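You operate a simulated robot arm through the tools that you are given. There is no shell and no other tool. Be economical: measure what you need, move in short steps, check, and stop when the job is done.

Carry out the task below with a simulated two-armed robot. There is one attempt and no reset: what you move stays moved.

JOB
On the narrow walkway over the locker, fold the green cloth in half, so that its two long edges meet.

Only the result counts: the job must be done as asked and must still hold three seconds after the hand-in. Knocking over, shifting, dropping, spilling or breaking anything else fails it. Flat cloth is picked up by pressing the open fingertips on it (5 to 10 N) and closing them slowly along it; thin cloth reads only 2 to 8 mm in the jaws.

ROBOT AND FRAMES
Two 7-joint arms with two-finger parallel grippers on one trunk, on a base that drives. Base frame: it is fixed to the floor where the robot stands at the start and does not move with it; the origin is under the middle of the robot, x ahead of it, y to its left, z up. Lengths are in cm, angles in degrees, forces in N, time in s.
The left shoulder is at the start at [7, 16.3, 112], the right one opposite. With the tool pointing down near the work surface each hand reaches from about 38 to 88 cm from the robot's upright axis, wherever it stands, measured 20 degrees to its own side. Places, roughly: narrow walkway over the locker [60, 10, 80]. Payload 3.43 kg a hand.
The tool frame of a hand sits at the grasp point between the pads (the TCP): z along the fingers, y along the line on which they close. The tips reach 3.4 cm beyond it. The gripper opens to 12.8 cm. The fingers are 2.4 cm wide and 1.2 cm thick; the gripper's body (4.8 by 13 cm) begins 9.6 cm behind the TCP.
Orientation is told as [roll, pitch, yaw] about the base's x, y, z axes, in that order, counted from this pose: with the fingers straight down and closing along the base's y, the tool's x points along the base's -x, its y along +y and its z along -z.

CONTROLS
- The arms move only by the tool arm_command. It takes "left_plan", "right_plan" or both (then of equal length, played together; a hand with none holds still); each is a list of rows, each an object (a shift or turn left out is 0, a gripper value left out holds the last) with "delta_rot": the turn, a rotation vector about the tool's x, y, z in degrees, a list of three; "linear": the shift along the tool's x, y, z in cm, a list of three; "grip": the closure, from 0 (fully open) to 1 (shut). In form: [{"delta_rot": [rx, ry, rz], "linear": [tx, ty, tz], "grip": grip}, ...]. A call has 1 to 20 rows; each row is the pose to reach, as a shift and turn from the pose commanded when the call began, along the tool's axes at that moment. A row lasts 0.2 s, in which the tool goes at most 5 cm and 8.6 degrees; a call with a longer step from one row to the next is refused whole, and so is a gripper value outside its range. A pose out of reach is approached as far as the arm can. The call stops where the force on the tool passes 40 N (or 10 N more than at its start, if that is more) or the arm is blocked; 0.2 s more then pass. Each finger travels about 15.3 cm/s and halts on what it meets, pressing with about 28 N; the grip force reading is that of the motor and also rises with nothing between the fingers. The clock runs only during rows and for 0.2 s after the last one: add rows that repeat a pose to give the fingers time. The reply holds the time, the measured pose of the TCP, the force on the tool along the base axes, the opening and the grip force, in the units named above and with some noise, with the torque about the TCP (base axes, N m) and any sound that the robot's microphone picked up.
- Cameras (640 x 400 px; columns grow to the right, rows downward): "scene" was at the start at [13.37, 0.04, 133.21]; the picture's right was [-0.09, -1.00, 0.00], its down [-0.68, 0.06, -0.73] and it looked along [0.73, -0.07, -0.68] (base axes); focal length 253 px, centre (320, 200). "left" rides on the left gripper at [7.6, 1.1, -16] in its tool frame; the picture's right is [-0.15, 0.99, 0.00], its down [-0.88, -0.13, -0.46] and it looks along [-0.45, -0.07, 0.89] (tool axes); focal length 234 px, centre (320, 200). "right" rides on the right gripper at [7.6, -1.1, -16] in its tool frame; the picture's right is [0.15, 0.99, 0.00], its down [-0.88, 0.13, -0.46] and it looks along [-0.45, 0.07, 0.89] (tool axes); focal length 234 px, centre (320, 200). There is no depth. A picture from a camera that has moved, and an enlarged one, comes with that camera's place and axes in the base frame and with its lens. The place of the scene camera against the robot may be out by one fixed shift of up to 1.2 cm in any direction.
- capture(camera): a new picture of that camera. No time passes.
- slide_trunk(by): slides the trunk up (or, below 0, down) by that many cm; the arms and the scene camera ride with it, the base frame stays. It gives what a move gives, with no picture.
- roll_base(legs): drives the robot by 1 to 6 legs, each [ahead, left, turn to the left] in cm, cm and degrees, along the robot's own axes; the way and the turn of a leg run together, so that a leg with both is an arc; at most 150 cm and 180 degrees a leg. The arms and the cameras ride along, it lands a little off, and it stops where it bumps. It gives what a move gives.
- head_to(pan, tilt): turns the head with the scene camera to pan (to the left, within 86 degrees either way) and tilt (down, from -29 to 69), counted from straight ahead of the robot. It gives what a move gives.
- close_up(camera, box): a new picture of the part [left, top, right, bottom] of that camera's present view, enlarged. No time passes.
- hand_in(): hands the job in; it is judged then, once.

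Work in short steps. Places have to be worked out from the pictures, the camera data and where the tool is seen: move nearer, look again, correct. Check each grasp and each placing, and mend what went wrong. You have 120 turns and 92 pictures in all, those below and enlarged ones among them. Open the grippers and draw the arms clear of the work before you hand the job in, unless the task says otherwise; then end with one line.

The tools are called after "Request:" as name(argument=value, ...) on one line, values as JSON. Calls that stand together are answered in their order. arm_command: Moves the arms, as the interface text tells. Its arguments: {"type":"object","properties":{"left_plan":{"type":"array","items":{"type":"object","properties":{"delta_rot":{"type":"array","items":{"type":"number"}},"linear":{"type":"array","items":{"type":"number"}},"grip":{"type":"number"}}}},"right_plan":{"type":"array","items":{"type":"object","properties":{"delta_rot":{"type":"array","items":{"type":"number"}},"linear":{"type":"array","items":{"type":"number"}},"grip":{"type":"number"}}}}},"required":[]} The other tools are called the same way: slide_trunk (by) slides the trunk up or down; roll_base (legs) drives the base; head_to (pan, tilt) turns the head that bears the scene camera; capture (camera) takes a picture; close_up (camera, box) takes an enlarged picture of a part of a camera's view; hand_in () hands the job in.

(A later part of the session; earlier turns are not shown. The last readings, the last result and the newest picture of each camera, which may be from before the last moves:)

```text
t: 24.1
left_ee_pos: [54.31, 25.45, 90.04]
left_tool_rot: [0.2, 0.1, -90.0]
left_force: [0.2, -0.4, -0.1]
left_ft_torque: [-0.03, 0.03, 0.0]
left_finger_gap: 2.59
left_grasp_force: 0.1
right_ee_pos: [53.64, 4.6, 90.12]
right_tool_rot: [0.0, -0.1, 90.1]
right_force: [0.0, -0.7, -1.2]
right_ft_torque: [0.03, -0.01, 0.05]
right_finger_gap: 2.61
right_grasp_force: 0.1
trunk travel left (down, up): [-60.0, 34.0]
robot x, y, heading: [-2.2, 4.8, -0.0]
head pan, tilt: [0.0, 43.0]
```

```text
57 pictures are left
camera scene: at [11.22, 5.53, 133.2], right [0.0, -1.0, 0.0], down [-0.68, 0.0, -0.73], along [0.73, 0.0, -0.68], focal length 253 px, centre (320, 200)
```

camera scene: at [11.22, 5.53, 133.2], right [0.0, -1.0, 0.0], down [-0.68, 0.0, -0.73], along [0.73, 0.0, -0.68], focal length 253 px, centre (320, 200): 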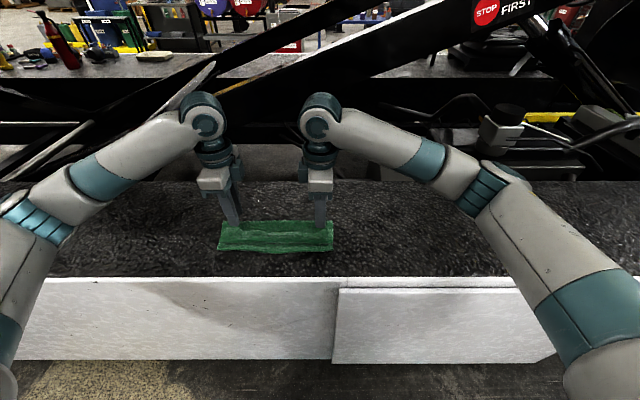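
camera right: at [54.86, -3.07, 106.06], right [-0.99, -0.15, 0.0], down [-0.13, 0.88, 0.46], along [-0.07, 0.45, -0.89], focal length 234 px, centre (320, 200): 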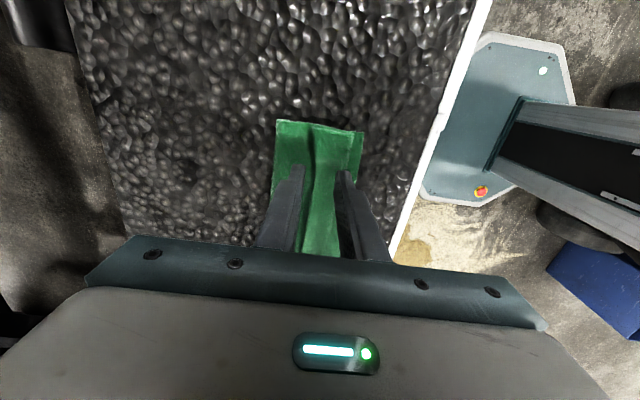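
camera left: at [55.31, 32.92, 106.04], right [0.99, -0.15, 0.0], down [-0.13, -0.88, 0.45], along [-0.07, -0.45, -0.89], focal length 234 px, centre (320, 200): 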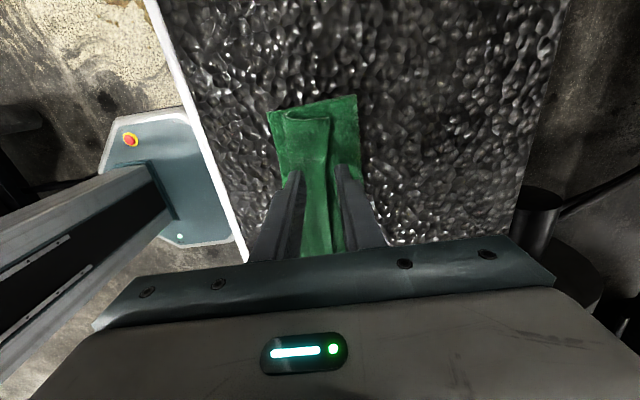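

The rotation worked. I'll descend to just above the cloth and look closely.

Request:
arm_command(left_plan=[{"linear": [0, 0, 2]}, {"linear": [0, 0, 4]}, {"linear": [0, 0, 4]}], right_plan=[{"linear": [0, 0, 2]}, {"linear": [0, 0, 4]}, {"linear": [0, 0, 4]}])

Request:
close_up(camera="left", box=[230, 60, 430, 220])

Request:
close_up(camera="right", box=[220, 60, 420, 220])

```text
t: 24.9
left_ee_pos: [54.36, 25.39, 86.06]
left_tool_rot: [0.0, 0.0, -89.9]
left_force: [0.5, -0.4, 1.1]
left_ft_torque: [-0.01, 0.0, 0.01]
left_finger_gap: 2.6
left_grasp_force: 0.0
right_ee_pos: [53.79, 4.56, 86.0]
right_tool_rot: [0.0, 0.0, 90.0]
right_force: [-0.7, 0.1, 0.4]
right_ft_torque: [0.03, 0.0, 0.0]
right_finger_gap: 2.61
right_grasp_force: 0.1
trunk travel left (down, up): [-60.0, 34.0]
robot x, y, heading: [-1.84, 4.47, -0.2]
head pan, tilt: [0.0, 43.0]
```

```text
2.50 times, centred on (330, 140) of left
camera zoom: at [55.31, 32.92, 101.98], right [0.99, -0.15, 0.0], down [-0.13, -0.88, 0.46], along [-0.07, -0.45, -0.89], focal length 585 px, centre (295, 350)
```

zoom: 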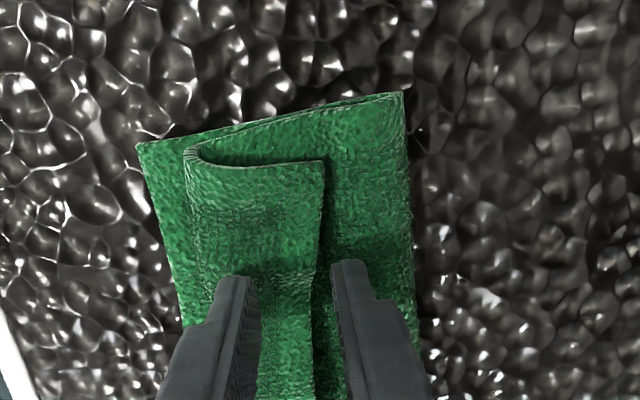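

```text
2.50 times, centred on (320, 140) of right
camera zoom: at [54.88, -3.04, 102.04], right [-0.99, -0.15, 0.0], down [-0.13, 0.88, 0.46], along [-0.07, 0.45, -0.89], focal length 585 px, centre (320, 350)
```

zoom: 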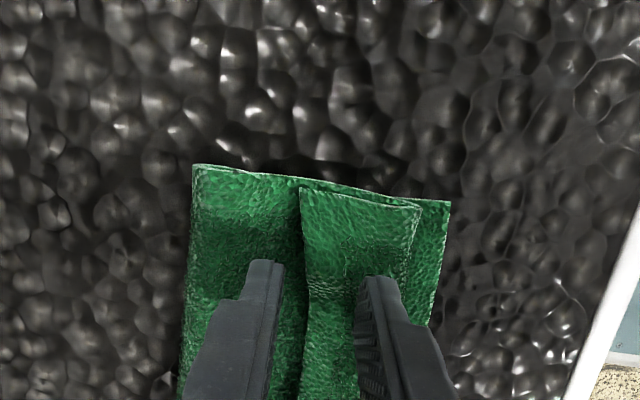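

Both grippers straddle the raised flap edge well. I'll go down until light contact.

Request:
arm_command(left_plan=[{"linear": [0, 0, 0.7]}, {"linear": [0, 0, 1.4]}, {"linear": [0, 0, 1.8]}, {"linear": [0, 0, 1.8]}], right_plan=[{"linear": [0, 0, 0.7]}, {"linear": [0, 0, 1.4]}, {"linear": [0, 0, 1.8]}, {"linear": [0, 0, 1.8]}])

Request:
close_up(camera="left", box=[230, 60, 430, 220])

Request:
close_up(camera="right", box=[220, 60, 420, 220])

```text
t: 25.9
left_ee_pos: [54.49, 25.46, 84.21]
left_tool_rot: [0.0, 0.1, -89.9]
left_force: [1.6, 0.1, 5.0]
left_ft_torque: [-0.04, 0.04, 0.0]
left_finger_gap: 2.59
left_grasp_force: 0.1
right_ee_pos: [53.67, 4.56, 84.33]
right_tool_rot: [-0.2, 0.0, 90.1]
right_force: [0.6, 0.4, 7.3]
right_ft_torque: [0.01, 0.03, -0.03]
right_finger_gap: 2.59
right_grasp_force: 0.1
trunk travel left (down, up): [-60.0, 34.0]
robot x, y, heading: [-2.11, 5.12, -0.3]
head pan, tilt: [0.0, 43.0]
```

```text
2.50 times, centred on (330, 140) of left
camera zoom: at [55.29, 32.94, 100.3], right [0.99, -0.15, 0.0], down [-0.13, -0.88, 0.45], along [-0.07, -0.45, -0.89], focal length 585 px, centre (295, 350)
```

zoom: 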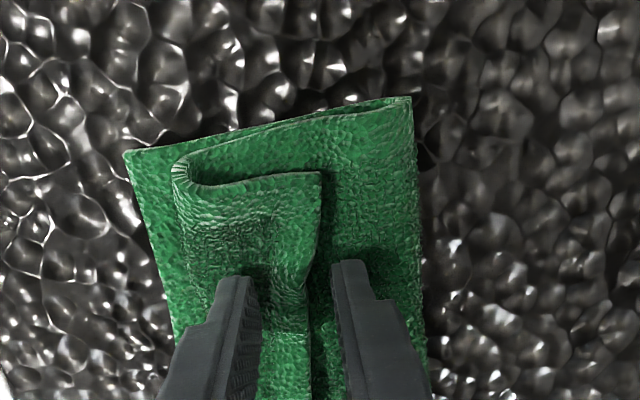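

```text
2.50 times, centred on (320, 140) of right
camera zoom: at [54.84, -3.07, 100.31], right [-0.99, -0.15, 0.0], down [-0.13, 0.88, 0.46], along [-0.07, 0.45, -0.89], focal length 585 px, centre (320, 350)
```

zoom: 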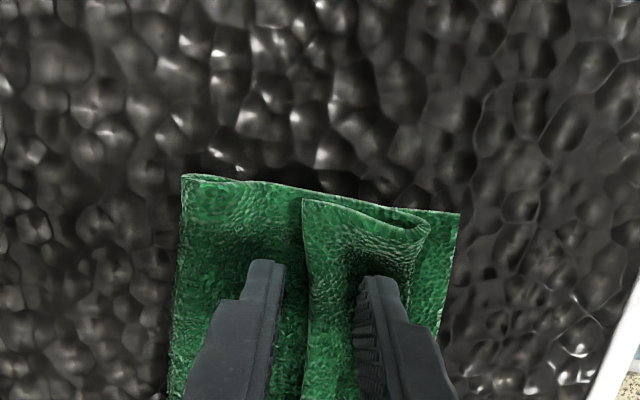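

Contact at 5–7 N on the flap, with the far fingers just past its edge. Closing slowly.

Request:
arm_command(left_plan=[{"grip": 0.82}, {"grip": 0.84}, {"grip": 0.86}, {"grip": 0.88}, {"grip": 0.9}, {"grip": 0.92}, {"grip": 0.94}, {"grip": 0.96}, {"grip": 0.98}, {"grip": 1}, {"grip": 1}, {"grip": 1}], right_plan=[{"grip": 0.82}, {"grip": 0.84}, {"grip": 0.86}, {"grip": 0.88}, {"grip": 0.9}, {"grip": 0.92}, {"grip": 0.94}, {"grip": 0.96}, {"grip": 0.98}, {"grip": 1}, {"grip": 1}, {"grip": 1}])

Request:
close_up(camera="left", box=[230, 60, 430, 220])

Request:
close_up(camera="right", box=[220, 60, 420, 220])

```text
t: 28.5
left_ee_pos: [54.25, 25.4, 84.38]
left_tool_rot: [0.0, 0.1, -90.0]
left_force: [-3.3, -0.6, 5.3]
left_ft_torque: [0.0, 0.08, 0.0]
left_finger_gap: 0.54
left_grasp_force: 28.3
right_ee_pos: [53.66, 4.47, 84.31]
right_tool_rot: [0.0, -0.1, 90.0]
right_force: [-1.1, 1.1, 5.8]
right_ft_torque: [-0.02, 0.06, -0.01]
right_finger_gap: 0.26
right_grasp_force: 27.8
trunk travel left (down, up): [-60.0, 34.0]
robot x, y, heading: [-2.22, 4.62, -0.1]
head pan, tilt: [0.0, 43.0]
```

```text
2.50 times, centred on (330, 140) of left
camera zoom: at [55.23, 32.92, 100.3], right [0.99, -0.15, 0.0], down [-0.13, -0.88, 0.45], along [-0.07, -0.45, -0.89], focal length 585 px, centre (295, 350)
```

zoom: 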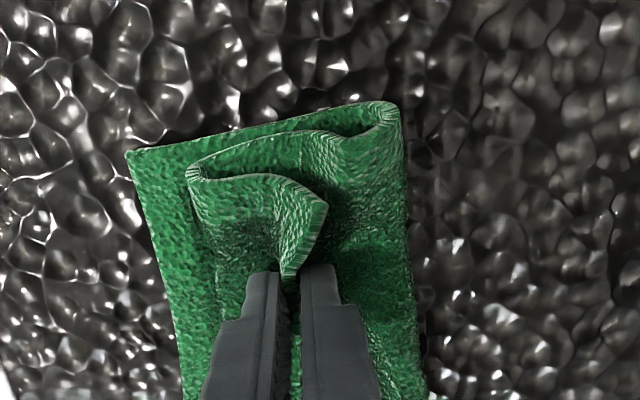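

```text
2.50 times, centred on (320, 140) of right
camera zoom: at [54.77, -3.08, 100.28], right [-0.99, -0.15, 0.0], down [-0.13, 0.88, 0.46], along [-0.07, 0.45, -0.89], focal length 585 px, centre (320, 350)
```

zoom: 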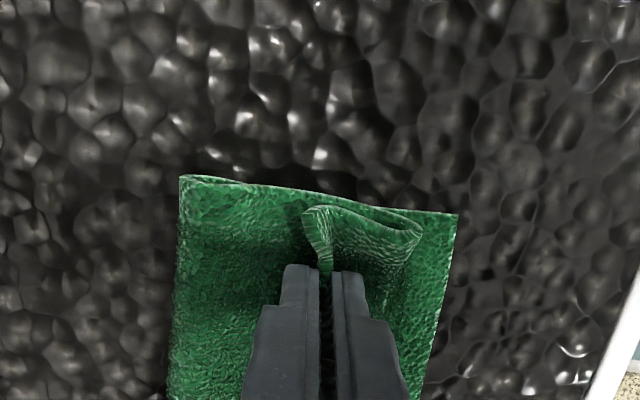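

Both hands hold the flap. I'll lift 3 cm and check.

Request:
arm_command(left_plan=[{"linear": [0, 0, -1]}, {"linear": [0, 0, -2]}, {"linear": [0, 0, -3]}, {"linear": [0, 0, -3]}], right_plan=[{"linear": [0, 0, -1]}, {"linear": [0, 0, -2]}, {"linear": [0, 0, -3]}, {"linear": [0, 0, -3]}])

Request:
close_up(camera="left", box=[230, 60, 430, 220])

Request:
close_up(camera="right", box=[220, 60, 420, 220])

Request:
close_up(camera="scene", box=[180, 150, 380, 275])

```text
t: 29.5
left_ee_pos: [54.39, 25.49, 87.29]
left_tool_rot: [-0.1, 0.1, -90.0]
left_force: [-0.2, -0.2, 0.1]
left_ft_torque: [0.0, -0.05, 0.03]
left_finger_gap: 0.46
left_grasp_force: 28.1
right_ee_pos: [53.82, 4.53, 87.23]
right_tool_rot: [0.0, -0.1, 89.9]
right_force: [-0.1, -0.3, -0.7]
right_ft_torque: [0.03, 0.02, 0.0]
right_finger_gap: 0.25
right_grasp_force: 28.3
trunk travel left (down, up): [-60.0, 34.0]
robot x, y, heading: [-1.75, 4.91, -0.2]
head pan, tilt: [0.0, 43.0]
```

```text
2.50 times, centred on (330, 140) of left
camera zoom: at [55.31, 32.97, 103.28], right [0.99, -0.15, 0.0], down [-0.13, -0.88, 0.45], along [-0.07, -0.45, -0.89], focal length 585 px, centre (295, 350)
```

zoom: 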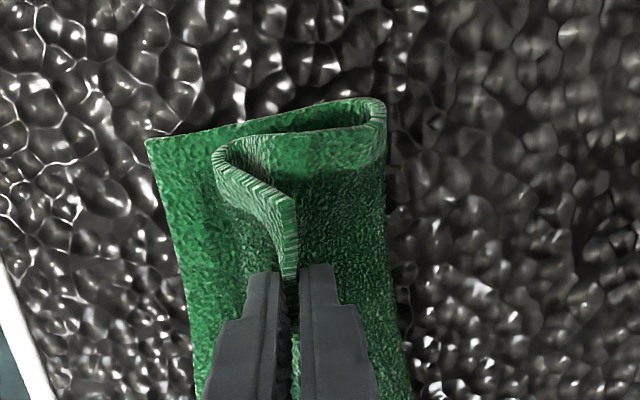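

```text
2.50 times, centred on (320, 140) of right
camera zoom: at [54.9, -3.05, 103.23], right [-0.99, -0.15, 0.0], down [-0.13, 0.88, 0.46], along [-0.07, 0.45, -0.89], focal length 585 px, centre (320, 350)
```

zoom: 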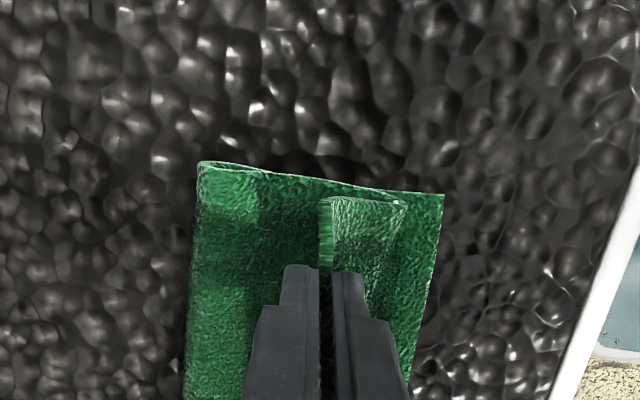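

```text
3.20 times, centred on (280, 212) of scene
camera zoom: at [11.24, 5.55, 133.2], right [0.0, -1.0, 0.0], down [-0.68, 0.0, -0.73], along [0.73, 0.0, -0.68], focal length 809 px, centre (448, 160)
```

zoom: 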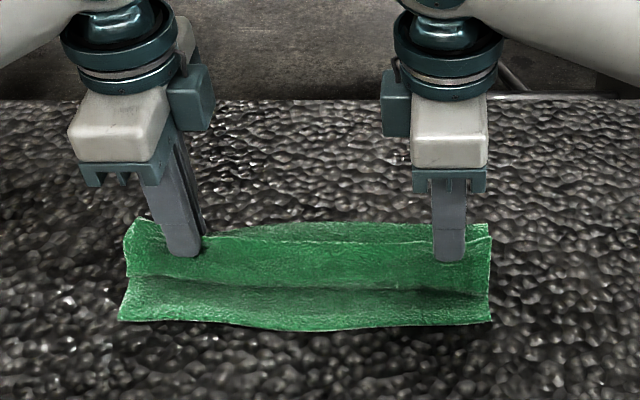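

The grasp is ideal, with the edge pointing up inside the jaws. I'll carry the edge up above the intended fold line (x≈60.4, height ~9.5 cm) to let the fold line reset.

Request:
arm_command(left_plan=[{"linear": [0, 0.8, -1.5]}, {"linear": [0, 1.8, -3]}, {"linear": [0, 3.2, -4.3]}, {"linear": [0, 4.7, -5.3]}, {"linear": [0, 6.1, -6]}, {"linear": [0, 6.1, -6]}, {"linear": [0, 6.1, -6]}], right_plan=[{"linear": [0, -0.9, -1.5]}, {"linear": [0, -2, -3]}, {"linear": [0, -3.5, -4.3]}, {"linear": [0, -5.2, -5.3]}, {"linear": [0, -6.7, -6]}, {"linear": [0, -6.7, -6]}, {"linear": [0, -6.7, -6]}])

Request:
capture(camera="left")

Request:
capture(camera="right")

Request:
close_up(camera="scene", box=[180, 150, 380, 275])

```text
t: 31.1
left_ee_pos: [60.42, 25.34, 93.35]
left_tool_rot: [0.0, 0.1, -90.0]
left_force: [0.0, 0.3, -0.6]
left_ft_torque: [0.0, -0.04, 0.02]
left_finger_gap: 0.47
left_grasp_force: 28.3
right_ee_pos: [60.47, 4.47, 93.27]
right_tool_rot: [0.0, 0.0, 90.0]
right_force: [0.5, -0.2, -1.2]
right_ft_torque: [-0.03, 0.0, 0.0]
right_finger_gap: 0.23
right_grasp_force: 28.6
trunk travel left (down, up): [-60.0, 34.0]
robot x, y, heading: [-1.81, 4.94, -0.1]
head pan, tilt: [0.0, 43.0]
```

```text
47 pictures are left
camera left: at [61.41, 32.89, 109.27], right [0.99, -0.15, 0.0], down [-0.13, -0.88, 0.45], along [-0.07, -0.45, -0.89], focal length 234 px, centre (320, 200)
```

left: 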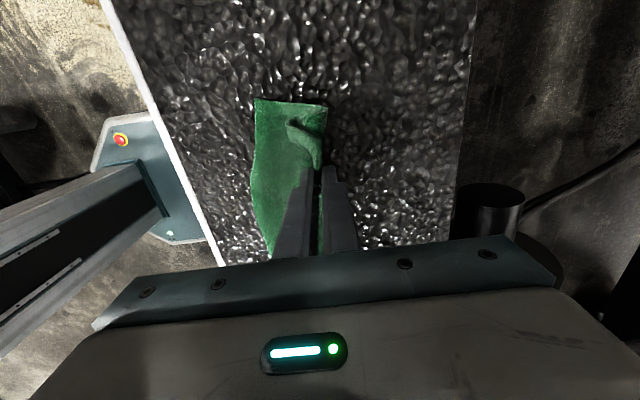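

```text
46 pictures are left
camera right: at [61.63, -3.09, 109.17], right [-0.99, -0.15, 0.0], down [-0.13, 0.88, 0.46], along [-0.07, 0.45, -0.89], focal length 234 px, centre (320, 200)
```

right: 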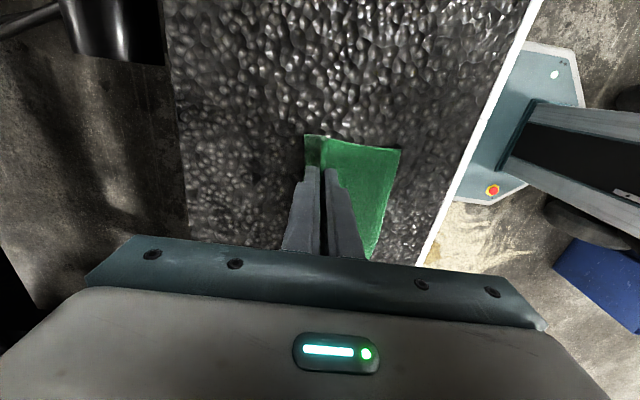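

```text
3.20 times, centred on (280, 212) of scene
camera zoom: at [11.25, 5.55, 133.2], right [0.0, -1.0, 0.0], down [-0.68, 0.0, -0.73], along [0.73, 0.0, -0.68], focal length 809 px, centre (448, 160)
```

zoom: 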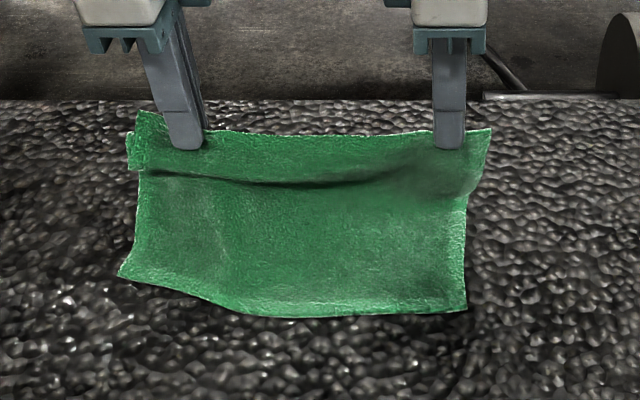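

The near side was dragged a little on the left, where the left hand apparently holds the cloth further from the edge. I'll look closely at both corners.

Request:
close_up(camera="left", box=[220, 70, 380, 270])

Request:
close_up(camera="right", box=[270, 110, 430, 270])

```text
2.00 times, centred on (300, 170) of left
camera zoom: at [61.41, 32.89, 109.27], right [0.99, -0.15, 0.0], down [-0.13, -0.88, 0.45], along [-0.07, -0.45, -0.89], focal length 468 px, centre (360, 260)
```

zoom: 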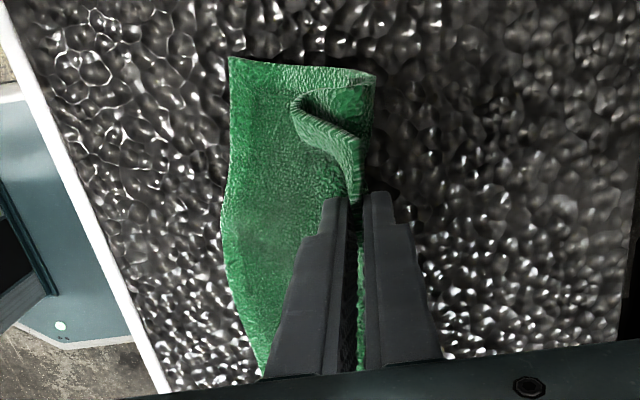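

```text
2.50 times, centred on (350, 190) of right
camera zoom: at [61.63, -3.09, 109.17], right [-0.99, -0.15, 0.0], down [-0.13, 0.88, 0.46], along [-0.07, 0.45, -0.89], focal length 585 px, centre (245, 225)
```

zoom: 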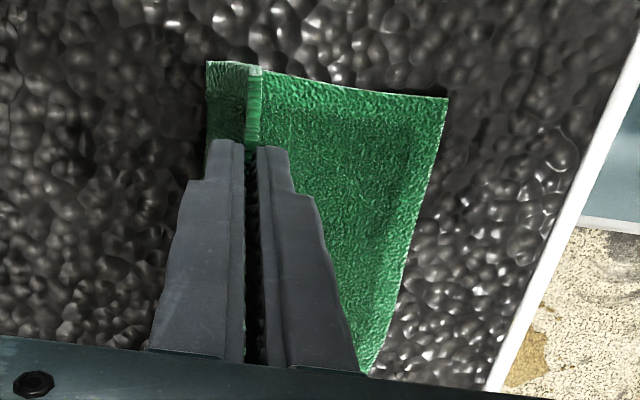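

The near edge is now skewed: left corner about (53.6, 32), right corner about (50.5, 3). I'll keep both grips and lay the cloth out flat toward the far side with both hands at x≈72.5, which should square it up, then fold again on a better arc.

Request:
arm_command(left_plan=[{"linear": [0, 2.5, 0.2]}, {"linear": [0, 5, 1]}, {"linear": [0, 7.5, 2.5]}, {"linear": [0, 9.5, 4.5]}, {"linear": [0, 11, 6.7]}, {"linear": [0, 12.1, 8.3]}, {"linear": [0, 12.1, 8.3]}], right_plan=[{"linear": [0, -2.5, 0.2]}, {"linear": [0, -5, 1]}, {"linear": [0, -7.5, 2.5]}, {"linear": [0, -9.5, 4.5]}, {"linear": [0, -11, 6.7]}, {"linear": [0, -12.1, 8.3]}, {"linear": [0, -12.1, 8.3]}])

Request:
capture(camera="left")

Request:
capture(camera="right")

Request:
close_up(camera="scene", box=[180, 150, 380, 275])

```text
t: 32.7
left_ee_pos: [72.65, 25.41, 85.01]
left_tool_rot: [-0.1, 0.0, -89.9]
left_force: [-0.5, -0.2, 0.5]
left_ft_torque: [0.01, -0.01, 0.05]
left_finger_gap: 0.49
left_grasp_force: 28.0
right_ee_pos: [72.62, 4.5, 84.92]
right_tool_rot: [0.1, -0.1, 89.9]
right_force: [-0.9, -0.3, -0.6]
right_ft_torque: [-0.01, 0.01, 0.0]
right_finger_gap: 0.26
right_grasp_force: 28.1
trunk travel left (down, up): [-60.0, 34.0]
robot x, y, heading: [-2.41, 4.84, -0.2]
head pan, tilt: [0.0, 43.0]
```

```text
42 pictures are left
camera left: at [73.53, 32.97, 101.0], right [0.99, -0.15, 0.0], down [-0.13, -0.88, 0.45], along [-0.07, -0.45, -0.89], focal length 234 px, centre (320, 200)
```

left: 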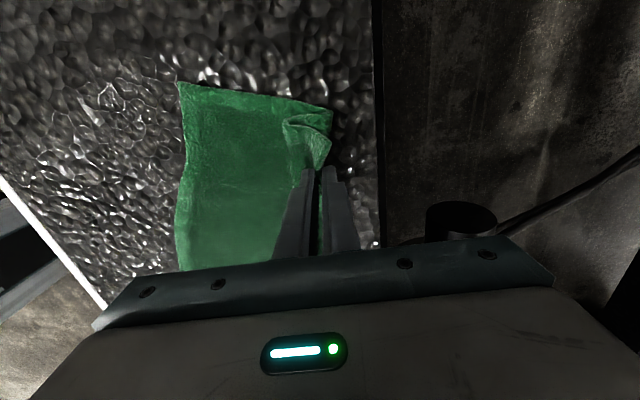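

```text
41 pictures are left
camera right: at [73.67, -3.08, 100.94], right [-0.99, -0.15, 0.0], down [-0.13, 0.88, 0.46], along [-0.07, 0.45, -0.89], focal length 234 px, centre (320, 200)
```

right: 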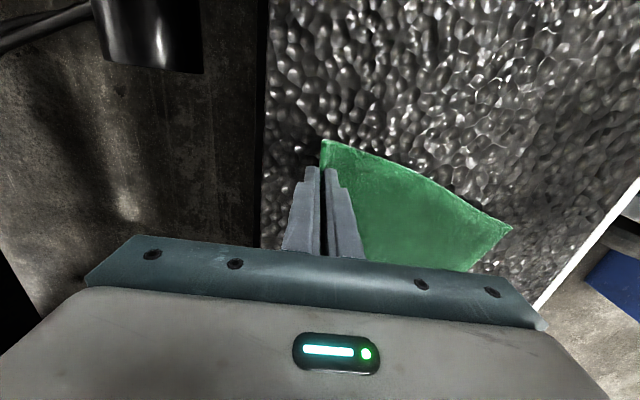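

```text
3.20 times, centred on (280, 212) of scene
camera zoom: at [11.17, 5.54, 133.21], right [0.0, -1.0, 0.0], down [-0.68, 0.0, -0.73], along [0.73, 0.0, -0.68], focal length 809 px, centre (448, 160)
```

zoom: 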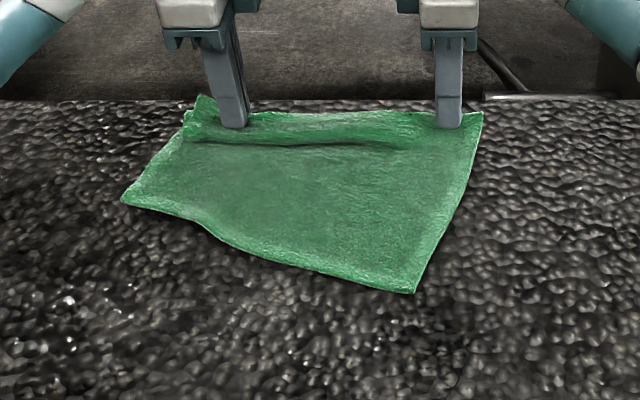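

The left hand evidently pinched two layers (gap 0.47 vs 0.25), so that end didn't unroll. I'll release the left, keep the right holding, and raise the left to look.

Request:
arm_command(left_plan=[{"linear": [0, 0, 0.6]}, {"linear": [0, 0, 0.6], "grip": 0.9}, {"linear": [0, 0, 0.6], "grip": 0.8}, {"linear": [0, 0, 0.6], "grip": 0.8}, {"linear": [0, 0, -2]}, {"linear": [0, 0, -6]}, {"linear": [0, 0, -10]}, {"linear": [0, 0, -10]}])

Request:
capture(camera="left")

Request:
close_up(camera="scene", box=[180, 150, 380, 275])

```text
t: 34.5
left_ee_pos: [72.67, 25.41, 94.91]
left_tool_rot: [0.0, 0.1, -90.0]
left_force: [-0.7, 0.0, 0.1]
left_ft_torque: [0.01, -0.03, 0.01]
left_finger_gap: 2.57
left_grasp_force: 0.1
right_ee_pos: [72.7, 4.5, 84.81]
right_tool_rot: [0.1, 0.1, 90.0]
right_force: [-0.1, -0.6, -0.2]
right_ft_torque: [-0.02, 0.02, -0.03]
right_finger_gap: 0.25
right_grasp_force: 27.7
trunk travel left (down, up): [-60.0, 34.0]
robot x, y, heading: [-2.33, 4.57, 0.0]
head pan, tilt: [0.0, 43.0]
```

```text
39 pictures are left
camera left: at [73.62, 32.98, 110.88], right [0.99, -0.15, 0.0], down [-0.13, -0.88, 0.45], along [-0.07, -0.45, -0.89], focal length 234 px, centre (320, 200)
```

left: 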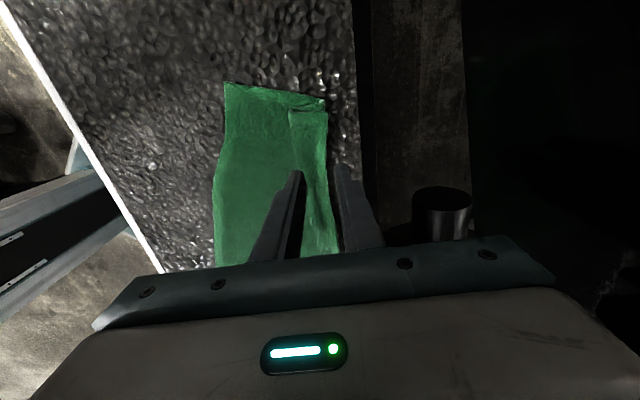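

```text
3.20 times, centred on (280, 212) of scene
camera zoom: at [11.28, 5.57, 133.19], right [0.0, -1.0, 0.0], down [-0.68, 0.0, -0.73], along [0.73, 0.0, -0.68], focal length 809 px, centre (448, 160)
```

zoom: 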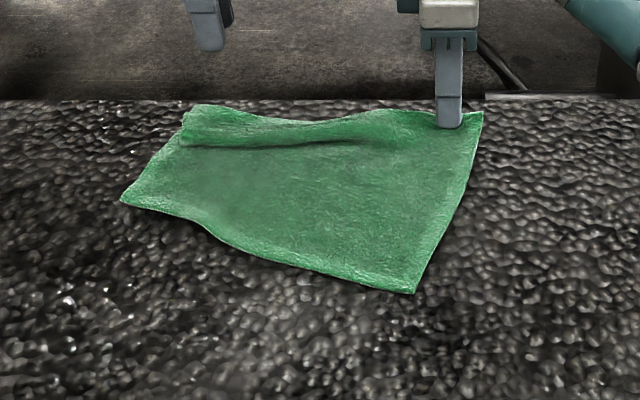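

The left end still carries an overlap strip, so I'll zoom in to see its structure.

Request:
close_up(camera="left", box=[200, 70, 360, 170])

Request:
close_up(camera="scene", box=[210, 170, 290, 220])

```text
4.00 times, centred on (280, 120) of left
camera zoom: at [73.62, 32.98, 110.88], right [0.99, -0.15, 0.0], down [-0.13, -0.88, 0.45], along [-0.07, -0.45, -0.89], focal length 937 px, centre (480, 520)
```

zoom: 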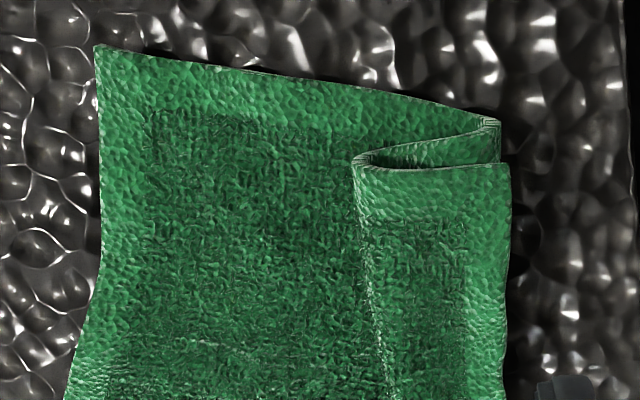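

```text
8.00 times, centred on (250, 195) of scene
camera zoom: at [11.28, 5.57, 133.19], right [0.0, -1.0, 0.0], down [-0.68, 0.0, -0.73], along [0.73, 0.0, -0.68], focal length 2023 px, centre (880, 240)
```

zoom: 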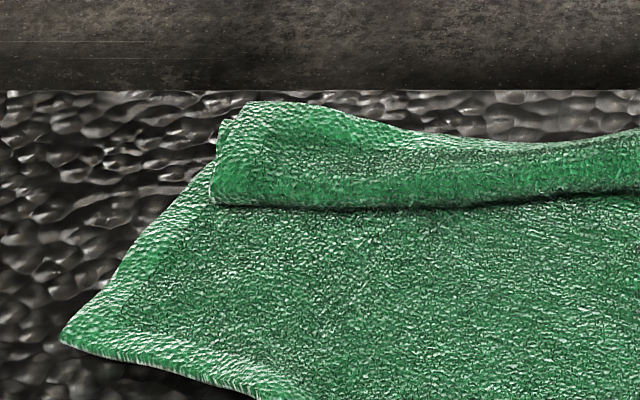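

It is a Z-fold: the free edge lies on top at x≈73.8, a crease at 69.3 and the lower fold at 73.7. The right grip is good, so I'll lift the right hand up and inward to peel the free edge open from the right.

Request:
arm_command(right_plan=[{"linear": [0, 0.5, -1.5]}, {"linear": [0, 1.2, -3.2]}, {"linear": [0, 2.2, -5]}, {"linear": [0, 3.5, -6.5]}, {"linear": [0, 5, -7.5]}, {"linear": [0, 5, -7.5]}])

Request:
capture(camera="left")

Request:
close_up(camera="scene", box=[180, 150, 380, 275])

```text
t: 35.9
left_ee_pos: [72.78, 25.52, 94.97]
left_tool_rot: [0.0, 0.2, -90.0]
left_force: [0.5, -0.3, 0.4]
left_ft_torque: [0.01, -0.01, 0.0]
left_finger_gap: 2.58
left_grasp_force: 0.1
right_ee_pos: [67.61, 4.57, 92.37]
right_tool_rot: [-0.1, 0.1, 90.0]
right_force: [-0.3, -0.5, -0.6]
right_ft_torque: [0.01, 0.01, 0.03]
right_finger_gap: 0.27
right_grasp_force: 27.9
trunk travel left (down, up): [-60.0, 34.0]
robot x, y, heading: [-2.18, 4.67, 0.1]
head pan, tilt: [0.0, 43.0]
```

```text
35 pictures are left
camera left: at [73.62, 32.98, 110.88], right [0.99, -0.15, 0.0], down [-0.13, -0.88, 0.46], along [-0.07, -0.45, -0.89], focal length 234 px, centre (320, 200)
```

left: 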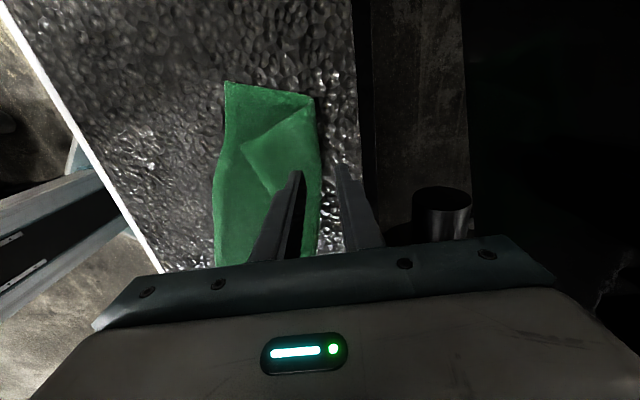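

```text
3.20 times, centred on (280, 212) of scene
camera zoom: at [11.27, 5.58, 133.2], right [0.0, -1.0, 0.0], down [-0.68, 0.0, -0.73], along [0.73, 0.0, -0.68], focal length 809 px, centre (448, 160)
```

zoom: 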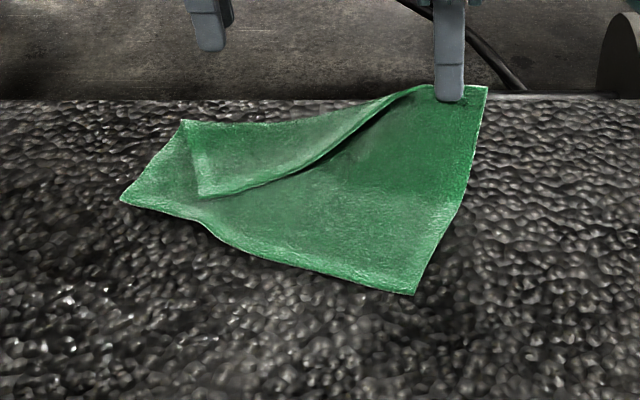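

That opened the Z completely: the free left corner now lies on the near side at about (63, 27.5), and its partner near corner is at (62.6, 34.7). The cloth is turned by about 20°, so I'll continue the right hand along the cloth's own normal, yawing 20° to match.

Request:
arm_command(right_plan=[{"linear": [-1, 1.8, 0], "delta_rot": [0, 0, 5]}, {"linear": [-2, 3.6, 0], "delta_rot": [0, 0, 10]}, {"linear": [-3, 5.4, 0], "delta_rot": [0, 0, 15]}, {"linear": [-3.9, 7.1, 0.3], "delta_rot": [0, 0, 20]}, {"linear": [-3.9, 7.1, 0.3], "delta_rot": [0, 0, 20]}])

Request:
close_up(camera="scene", box=[180, 150, 380, 275])

```text
t: 37.1
left_ee_pos: [72.72, 25.57, 94.94]
left_tool_rot: [0.0, 0.1, -90.0]
left_force: [0.5, 0.1, -0.2]
left_ft_torque: [0.02, 0.02, -0.02]
left_finger_gap: 2.56
left_grasp_force: 0.0
right_ee_pos: [60.43, 8.47, 92.13]
right_tool_rot: [-0.1, 0.1, 70.0]
right_force: [0.5, 0.1, -0.3]
right_ft_torque: [0.0, 0.02, 0.06]
right_finger_gap: 0.25
right_grasp_force: 28.6
trunk travel left (down, up): [-60.0, 34.0]
robot x, y, heading: [-2.13, 4.8, -0.2]
head pan, tilt: [0.0, 43.0]
```

```text
3.20 times, centred on (280, 212) of scene
camera zoom: at [11.25, 5.53, 133.2], right [0.0, -1.0, 0.0], down [-0.68, 0.0, -0.73], along [0.73, 0.0, -0.68], focal length 809 px, centre (448, 160)
```

zoom: 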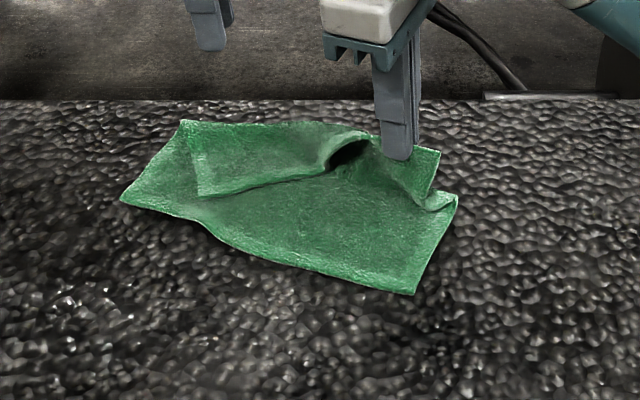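

The sheet follows nicely. Now I'll lay the right end down onto its near-edge point (about 55.1, 11.5), tilting 45° so the edge lies outward.

Request:
arm_command(right_plan=[{"linear": [-0.2, 1.97, 0.53], "delta_rot": [8, 0, 0]}, {"linear": [-0.4, 3.94, 1.53], "delta_rot": [16, 0, 0]}, {"linear": [-0.6, 5.68, 3.19], "delta_rot": [24, 0, 0]}, {"linear": [-0.8, 7.1, 5.1], "delta_rot": [32, 0, 0]}, {"linear": [-1, 8.09, 6.8], "delta_rot": [40, 0, 0]}, {"linear": [-1.04, 8.44, 7.5], "delta_rot": [45, 0, 0]}, {"linear": [-1.04, 8.44, 7.5], "delta_rot": [45, 0, 0]}])

Request:
close_up(camera="scene", box=[180, 150, 380, 275])

Request:
capture(camera="left")

Request:
capture(camera="right")

```text
t: 38.7
left_ee_pos: [72.65, 25.43, 94.98]
left_tool_rot: [-0.1, 0.1, -90.0]
left_force: [-0.1, 0.5, 0.5]
left_ft_torque: [0.03, -0.03, 0.0]
left_finger_gap: 2.55
left_grasp_force: 0.1
right_ee_pos: [52.94, 12.35, 84.57]
right_tool_rot: [-45.1, 0.0, 70.0]
right_force: [0.7, 0.2, -0.2]
right_ft_torque: [0.04, 0.06, 0.02]
right_finger_gap: 0.25
right_grasp_force: 28.1
trunk travel left (down, up): [-60.0, 34.0]
robot x, y, heading: [-2.4, 5.3, -0.2]
head pan, tilt: [0.0, 43.0]
```

```text
3.20 times, centred on (280, 212) of scene
camera zoom: at [11.25, 5.52, 133.2], right [0.0, -1.0, 0.0], down [-0.68, 0.0, -0.73], along [0.73, 0.0, -0.68], focal length 809 px, centre (448, 160)
```

zoom: 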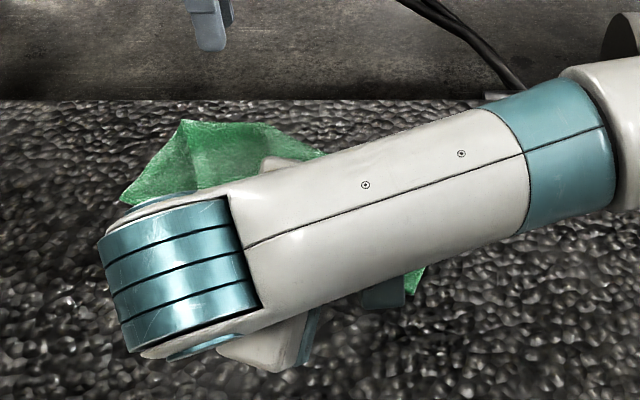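

```text
31 pictures are left
camera left: at [73.6, 32.93, 110.91], right [0.99, -0.15, 0.0], down [-0.13, -0.88, 0.45], along [-0.07, -0.45, -0.89], focal length 234 px, centre (320, 200)
```

left: 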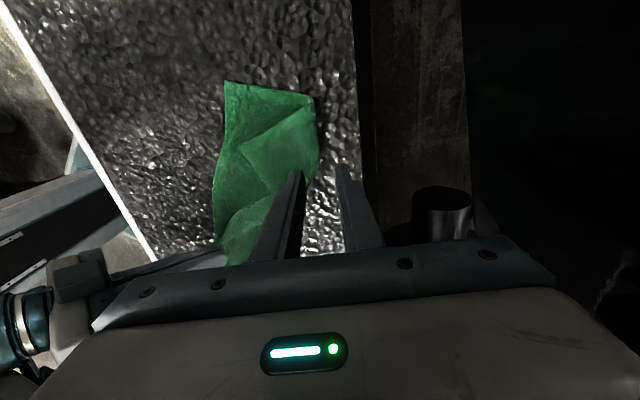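

```text
30 pictures are left
camera right: at [40.44, 8.67, 96.7], right [-0.71, 0.1, -0.7], down [-0.09, 0.97, 0.23], along [0.7, 0.22, -0.68], focal length 234 px, centre (320, 200)
```

right: 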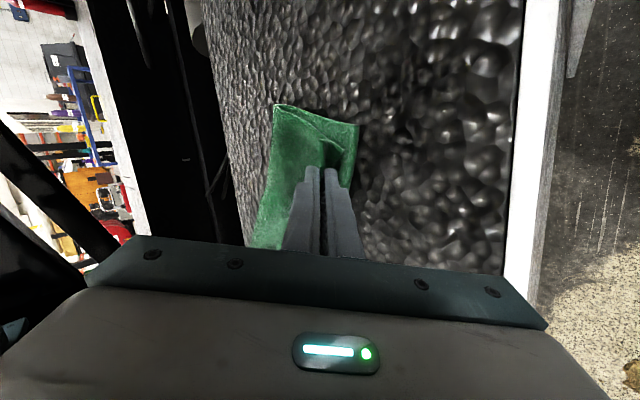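

The right edge is just above its target. Zooming in to check the corner alignment before lowering.

Request:
close_up(camera="right", box=[230, 80, 390, 260])

```text
2.22 times, centred on (310, 170) of right
camera zoom: at [40.44, 8.67, 96.7], right [-0.71, 0.1, -0.7], down [-0.09, 0.97, 0.23], along [0.7, 0.22, -0.68], focal length 520 px, centre (342, 267)
```

zoom: 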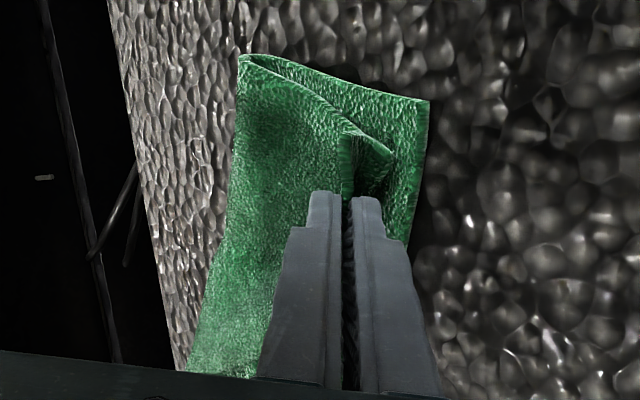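

The corner is about right, but the edge stands up in the jaws and should go roughly 1.3 cm further outward. I'll shift it out, lower it and tilt to 60°.

Request:
arm_command(right_plan=[{"linear": [0.25, 1.1, -0.2], "delta_rot": [8, 0, 0]}, {"linear": [0.5, 2.22, -0.38], "delta_rot": [15, 0, 0]}, {"linear": [0.5, 2.22, -0.38], "delta_rot": [15, 0, 0]}])

Request:
close_up(camera="right", box=[230, 80, 390, 260])

```text
t: 39.5
left_ee_pos: [72.72, 25.48, 94.94]
left_tool_rot: [0.0, 0.2, -90.0]
left_force: [0.8, 0.0, -0.3]
left_ft_torque: [0.01, 0.03, 0.02]
left_finger_gap: 2.57
left_grasp_force: 0.1
right_ee_pos: [51.02, 12.37, 83.2]
right_tool_rot: [-60.0, 0.1, 70.0]
right_force: [-0.3, 0.2, -0.1]
right_ft_torque: [0.03, 0.04, 0.02]
right_finger_gap: 0.29
right_grasp_force: 27.8
trunk travel left (down, up): [-60.0, 34.0]
robot x, y, heading: [-2.06, 4.81, -0.1]
head pan, tilt: [0.0, 43.0]
```

```text
2.22 times, centred on (310, 170) of right
camera zoom: at [35.96, 9.74, 92.23], right [-0.51, 0.03, -0.86], down [-0.13, 0.98, 0.11], along [0.85, 0.17, -0.5], focal length 520 px, centre (342, 267)
```

zoom: 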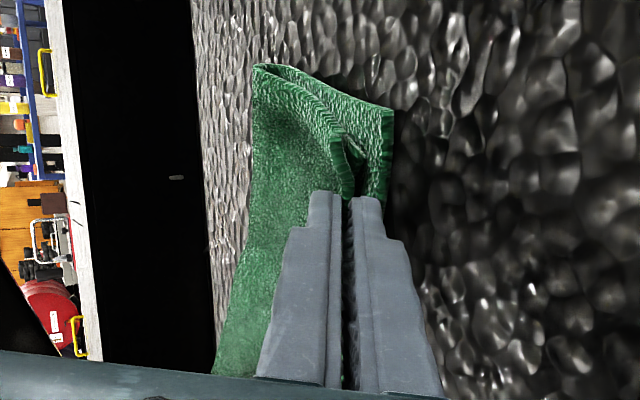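

The right end now lies well with its edge pointing outward, and I'll hold it there as an anchor. Next, a close look at the left corner, which needs to shift about 7 cm toward +y.

Request:
close_up(camera="left", box=[190, 70, 350, 270])

```text
2.00 times, centred on (270, 170) of left
camera zoom: at [73.62, 32.88, 110.91], right [0.99, -0.15, 0.0], down [-0.13, -0.88, 0.45], along [-0.07, -0.45, -0.89], focal length 468 px, centre (420, 260)
```

zoom: 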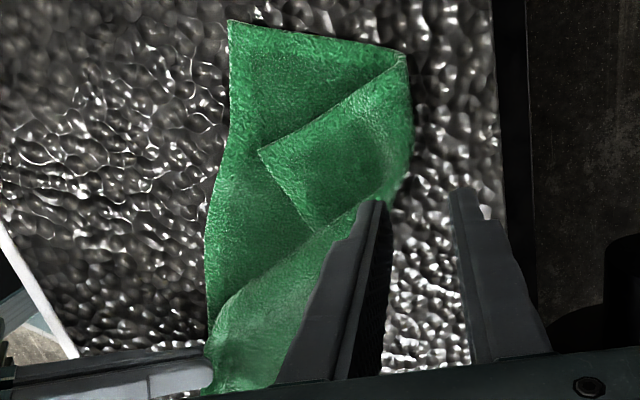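

The free left corner of the upper layer is at about (62.1, 27.0), its edge at x≈62.7 at y=25. I'll straddle that edge with the left gripper tilted 10°, so the far finger touches the upper layer while the near one stays just above the lower layer.

Request:
arm_command(left_plan=[{"linear": [-0.1, -2.2, 1.5], "delta_rot": [5, 0, 0]}, {"linear": [-0.2, -4.4, 3], "delta_rot": [10, 0, 0]}, {"linear": [-0.3, -6.6, 5], "delta_rot": [10, 0, 0]}, {"linear": [-0.5, -8.8, 7.5], "delta_rot": [10, 0, 0]}, {"linear": [-0.5, -8.8, 8.3], "delta_rot": [10, 0, 0]}, {"linear": [-0.5, -8.8, 8.3], "delta_rot": [10, 0, 0]}])

Request:
close_up(camera="left", box=[220, 30, 420, 230])

```text
t: 40.9
left_ee_pos: [63.68, 24.98, 86.78]
left_tool_rot: [-10.0, 0.1, -90.1]
left_force: [0.2, -0.3, 0.1]
left_ft_torque: [0.01, 0.04, -0.01]
left_finger_gap: 2.53
left_grasp_force: 0.0
right_ee_pos: [51.03, 12.48, 83.27]
right_tool_rot: [-60.0, 0.1, 69.9]
right_force: [-0.6, 1.0, 0.2]
right_ft_torque: [0.02, 0.01, 0.02]
right_finger_gap: 0.27
right_grasp_force: 28.1
trunk travel left (down, up): [-60.0, 34.0]
robot x, y, heading: [-2.36, 4.93, -0.0]
head pan, tilt: [0.0, 43.0]
```

```text
2.00 times, centred on (320, 130) of left
camera zoom: at [67.45, 32.47, 102.22], right [0.97, -0.15, -0.17], down [-0.05, -0.88, 0.47], along [-0.22, -0.45, -0.87], focal length 468 px, centre (320, 340)
```

zoom: 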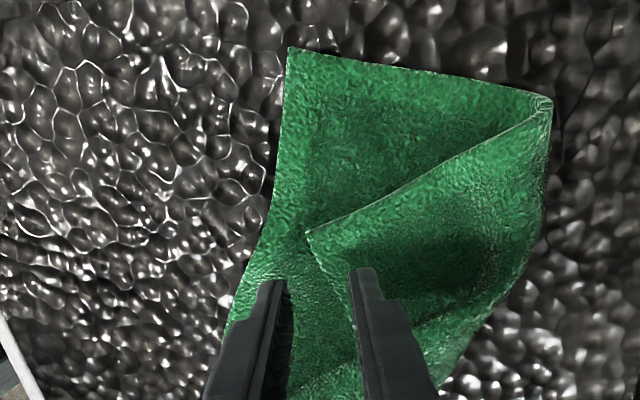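

Geometry as planned. Lowering to light contact.

Request:
arm_command(left_plan=[{"linear": [0, 0.17, 1]}, {"linear": [0, 0.33, 1.87]}, {"linear": [0, 0.33, 1.87]}])

Request:
close_up(camera="left", box=[220, 80, 420, 230])

```text
t: 41.7
left_ee_pos: [63.73, 24.92, 84.75]
left_tool_rot: [-10.0, 0.2, -90.0]
left_force: [0.1, 0.8, 0.3]
left_ft_torque: [-0.01, -0.03, -0.05]
left_finger_gap: 2.56
left_grasp_force: 0.0
right_ee_pos: [51.04, 12.56, 83.29]
right_tool_rot: [-60.0, 0.0, 70.0]
right_force: [-0.2, -0.1, 0.2]
right_ft_torque: [0.01, 0.06, 0.03]
right_finger_gap: 0.26
right_grasp_force: 28.5
trunk travel left (down, up): [-60.0, 34.0]
robot x, y, heading: [-2.47, 4.76, -0.2]
head pan, tilt: [0.0, 43.0]
```

```text
2.67 times, centred on (320, 155) of left
camera zoom: at [67.48, 32.41, 100.34], right [0.97, -0.15, -0.17], down [-0.05, -0.88, 0.47], along [-0.22, -0.45, -0.87], focal length 624 px, centre (320, 320)
```

zoom: 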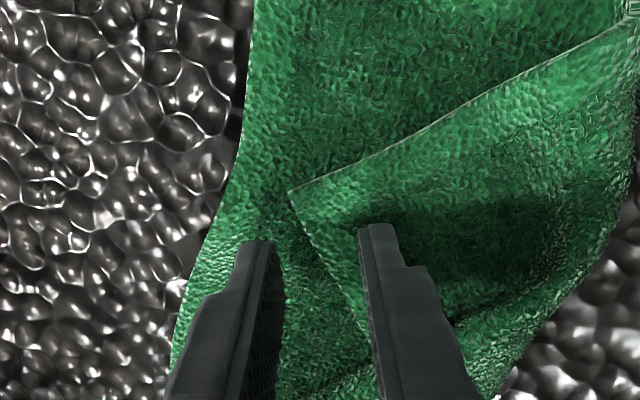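

The edge is between the fingers. Lowering a touch more until about 5 N.

Request:
arm_command(left_plan=[{"linear": [0, 0.03, 0.2]}, {"linear": [0, 0.06, 0.35]}, {"linear": [0, 0.06, 0.35]}])

```text
t: 42.5
left_ee_pos: [63.74, 24.89, 84.49]
left_tool_rot: [-10.1, 0.0, -90.0]
left_force: [-0.2, 0.2, 1.0]
left_ft_torque: [0.03, -0.03, 0.02]
left_finger_gap: 2.55
left_grasp_force: 0.1
right_ee_pos: [51.04, 12.46, 83.3]
right_tool_rot: [-60.1, 0.0, 69.9]
right_force: [0.3, -0.5, -0.2]
right_ft_torque: [0.05, 0.04, -0.01]
right_finger_gap: 0.27
right_grasp_force: 28.5
trunk travel left (down, up): [-60.0, 34.0]
robot x, y, heading: [-2.22, 4.51, -0.3]
head pan, tilt: [0.0, 43.0]
```

Just touching; a little more.

Request:
arm_command(left_plan=[{"linear": [0, 0.03, 0.15]}, {"linear": [0, 0.05, 0.25]}, {"linear": [0, 0.05, 0.25]}])

```text
t: 43.3
left_ee_pos: [63.75, 25.01, 84.26]
left_tool_rot: [-9.9, 0.1, -90.1]
left_force: [1.2, 0.7, 8.0]
left_ft_torque: [0.03, -0.17, 0.0]
left_finger_gap: 2.58
left_grasp_force: 0.5
right_ee_pos: [50.98, 12.5, 83.4]
right_tool_rot: [-60.0, 0.0, 70.1]
right_force: [-0.5, -0.3, 0.1]
right_ft_torque: [0.05, 0.05, -0.01]
right_finger_gap: 0.24
right_grasp_force: 28.3
trunk travel left (down, up): [-60.0, 34.0]
robot x, y, heading: [-1.99, 4.76, -0.1]
head pan, tilt: [0.0, 43.0]
```

8 N carried mainly on the far finger, as intended. I'll ease slightly and close slowly.

Request:
arm_command(left_plan=[{"linear": [0, 0, -0.04], "grip": 0.82}, {"linear": [0, 0, -0.04], "grip": 0.84}, {"linear": [0, 0, -0.04], "grip": 0.86}, {"linear": [0, 0, -0.04], "grip": 0.88}, {"linear": [0, 0, -0.04], "grip": 0.9}, {"linear": [0, 0, -0.04], "grip": 0.92}, {"linear": [0, 0, -0.04], "grip": 0.94}, {"linear": [0, 0, -0.04], "grip": 0.96}, {"linear": [0, 0, -0.04], "grip": 0.98}, {"linear": [0, 0, -0.04], "grip": 1}, {"linear": [0, 0, -0.04], "grip": 1}, {"linear": [0, 0, -0.04], "grip": 1}])

Request:
close_up(camera="left", box=[220, 80, 420, 230])

```text
t: 45.9
left_ee_pos: [63.84, 24.93, 84.21]
left_tool_rot: [-10.0, 0.1, -89.9]
left_force: [2.6, 0.7, 2.7]
left_ft_torque: [0.0, -0.05, -0.01]
left_finger_gap: 0.25
left_grasp_force: 28.1
right_ee_pos: [51.15, 12.45, 83.39]
right_tool_rot: [-60.0, -0.1, 70.0]
right_force: [-1.3, 0.0, -0.3]
right_ft_torque: [0.02, 0.03, 0.0]
right_finger_gap: 0.28
right_grasp_force: 28.1
trunk travel left (down, up): [-60.0, 34.0]
robot x, y, heading: [-2.42, 4.92, -0.1]
head pan, tilt: [0.0, 43.0]
```

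```text
2.67 times, centred on (320, 155) of left
camera zoom: at [67.47, 32.43, 99.75], right [0.97, -0.15, -0.17], down [-0.05, -0.88, 0.47], along [-0.22, -0.45, -0.87], focal length 624 px, centre (320, 320)
```

zoom: 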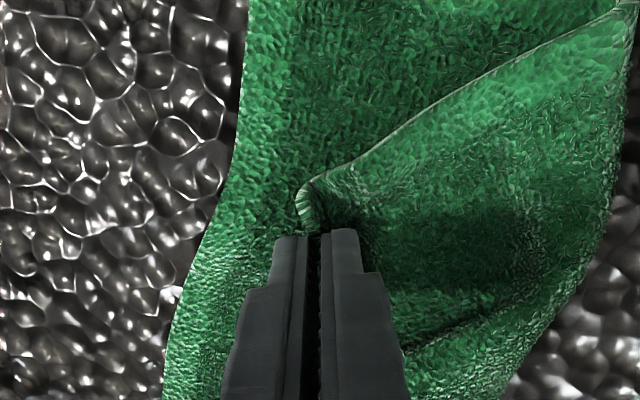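

A clean single-layer grip (0.25 cm). Lifting 4 cm and straightening the tilt.

Request:
arm_command(left_plan=[{"linear": [0, -0.35, -1.3], "delta_rot": [-3, 0, 0]}, {"linear": [0, -0.8, -2.6], "delta_rot": [-6, 0, 0]}, {"linear": [0, -1.28, -3.84], "delta_rot": [-10, 0, 0]}, {"linear": [0, -1.28, -3.84], "delta_rot": [-10, 0, 0]}])

Request:
capture(camera="left")

```text
t: 46.9
left_ee_pos: [63.23, 24.92, 88.27]
left_tool_rot: [0.0, 0.0, -90.0]
left_force: [-0.8, 0.1, -0.2]
left_ft_torque: [-0.02, 0.06, 0.04]
left_finger_gap: 0.26
left_grasp_force: 28.0
right_ee_pos: [51.11, 12.45, 83.25]
right_tool_rot: [-60.0, 0.0, 70.1]
right_force: [0.6, 0.5, 0.3]
right_ft_torque: [0.03, 0.05, -0.02]
right_finger_gap: 0.24
right_grasp_force: 28.2
trunk travel left (down, up): [-60.0, 34.0]
robot x, y, heading: [-2.16, 4.59, -0.4]
head pan, tilt: [0.0, 43.0]
```

```text
23 pictures are left
camera left: at [64.18, 32.42, 104.22], right [0.99, -0.15, 0.0], down [-0.13, -0.88, 0.45], along [-0.07, -0.45, -0.89], focal length 234 px, centre (320, 200)
```

left: 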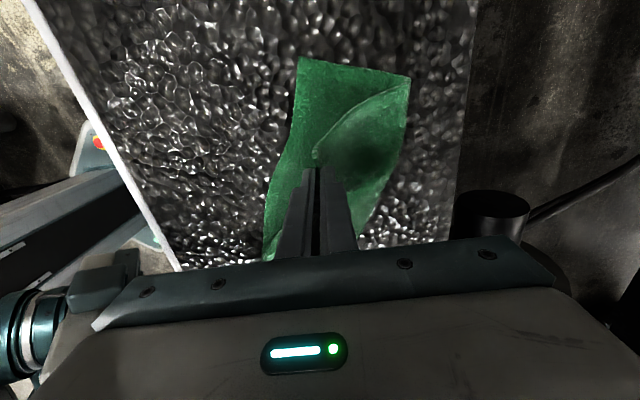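

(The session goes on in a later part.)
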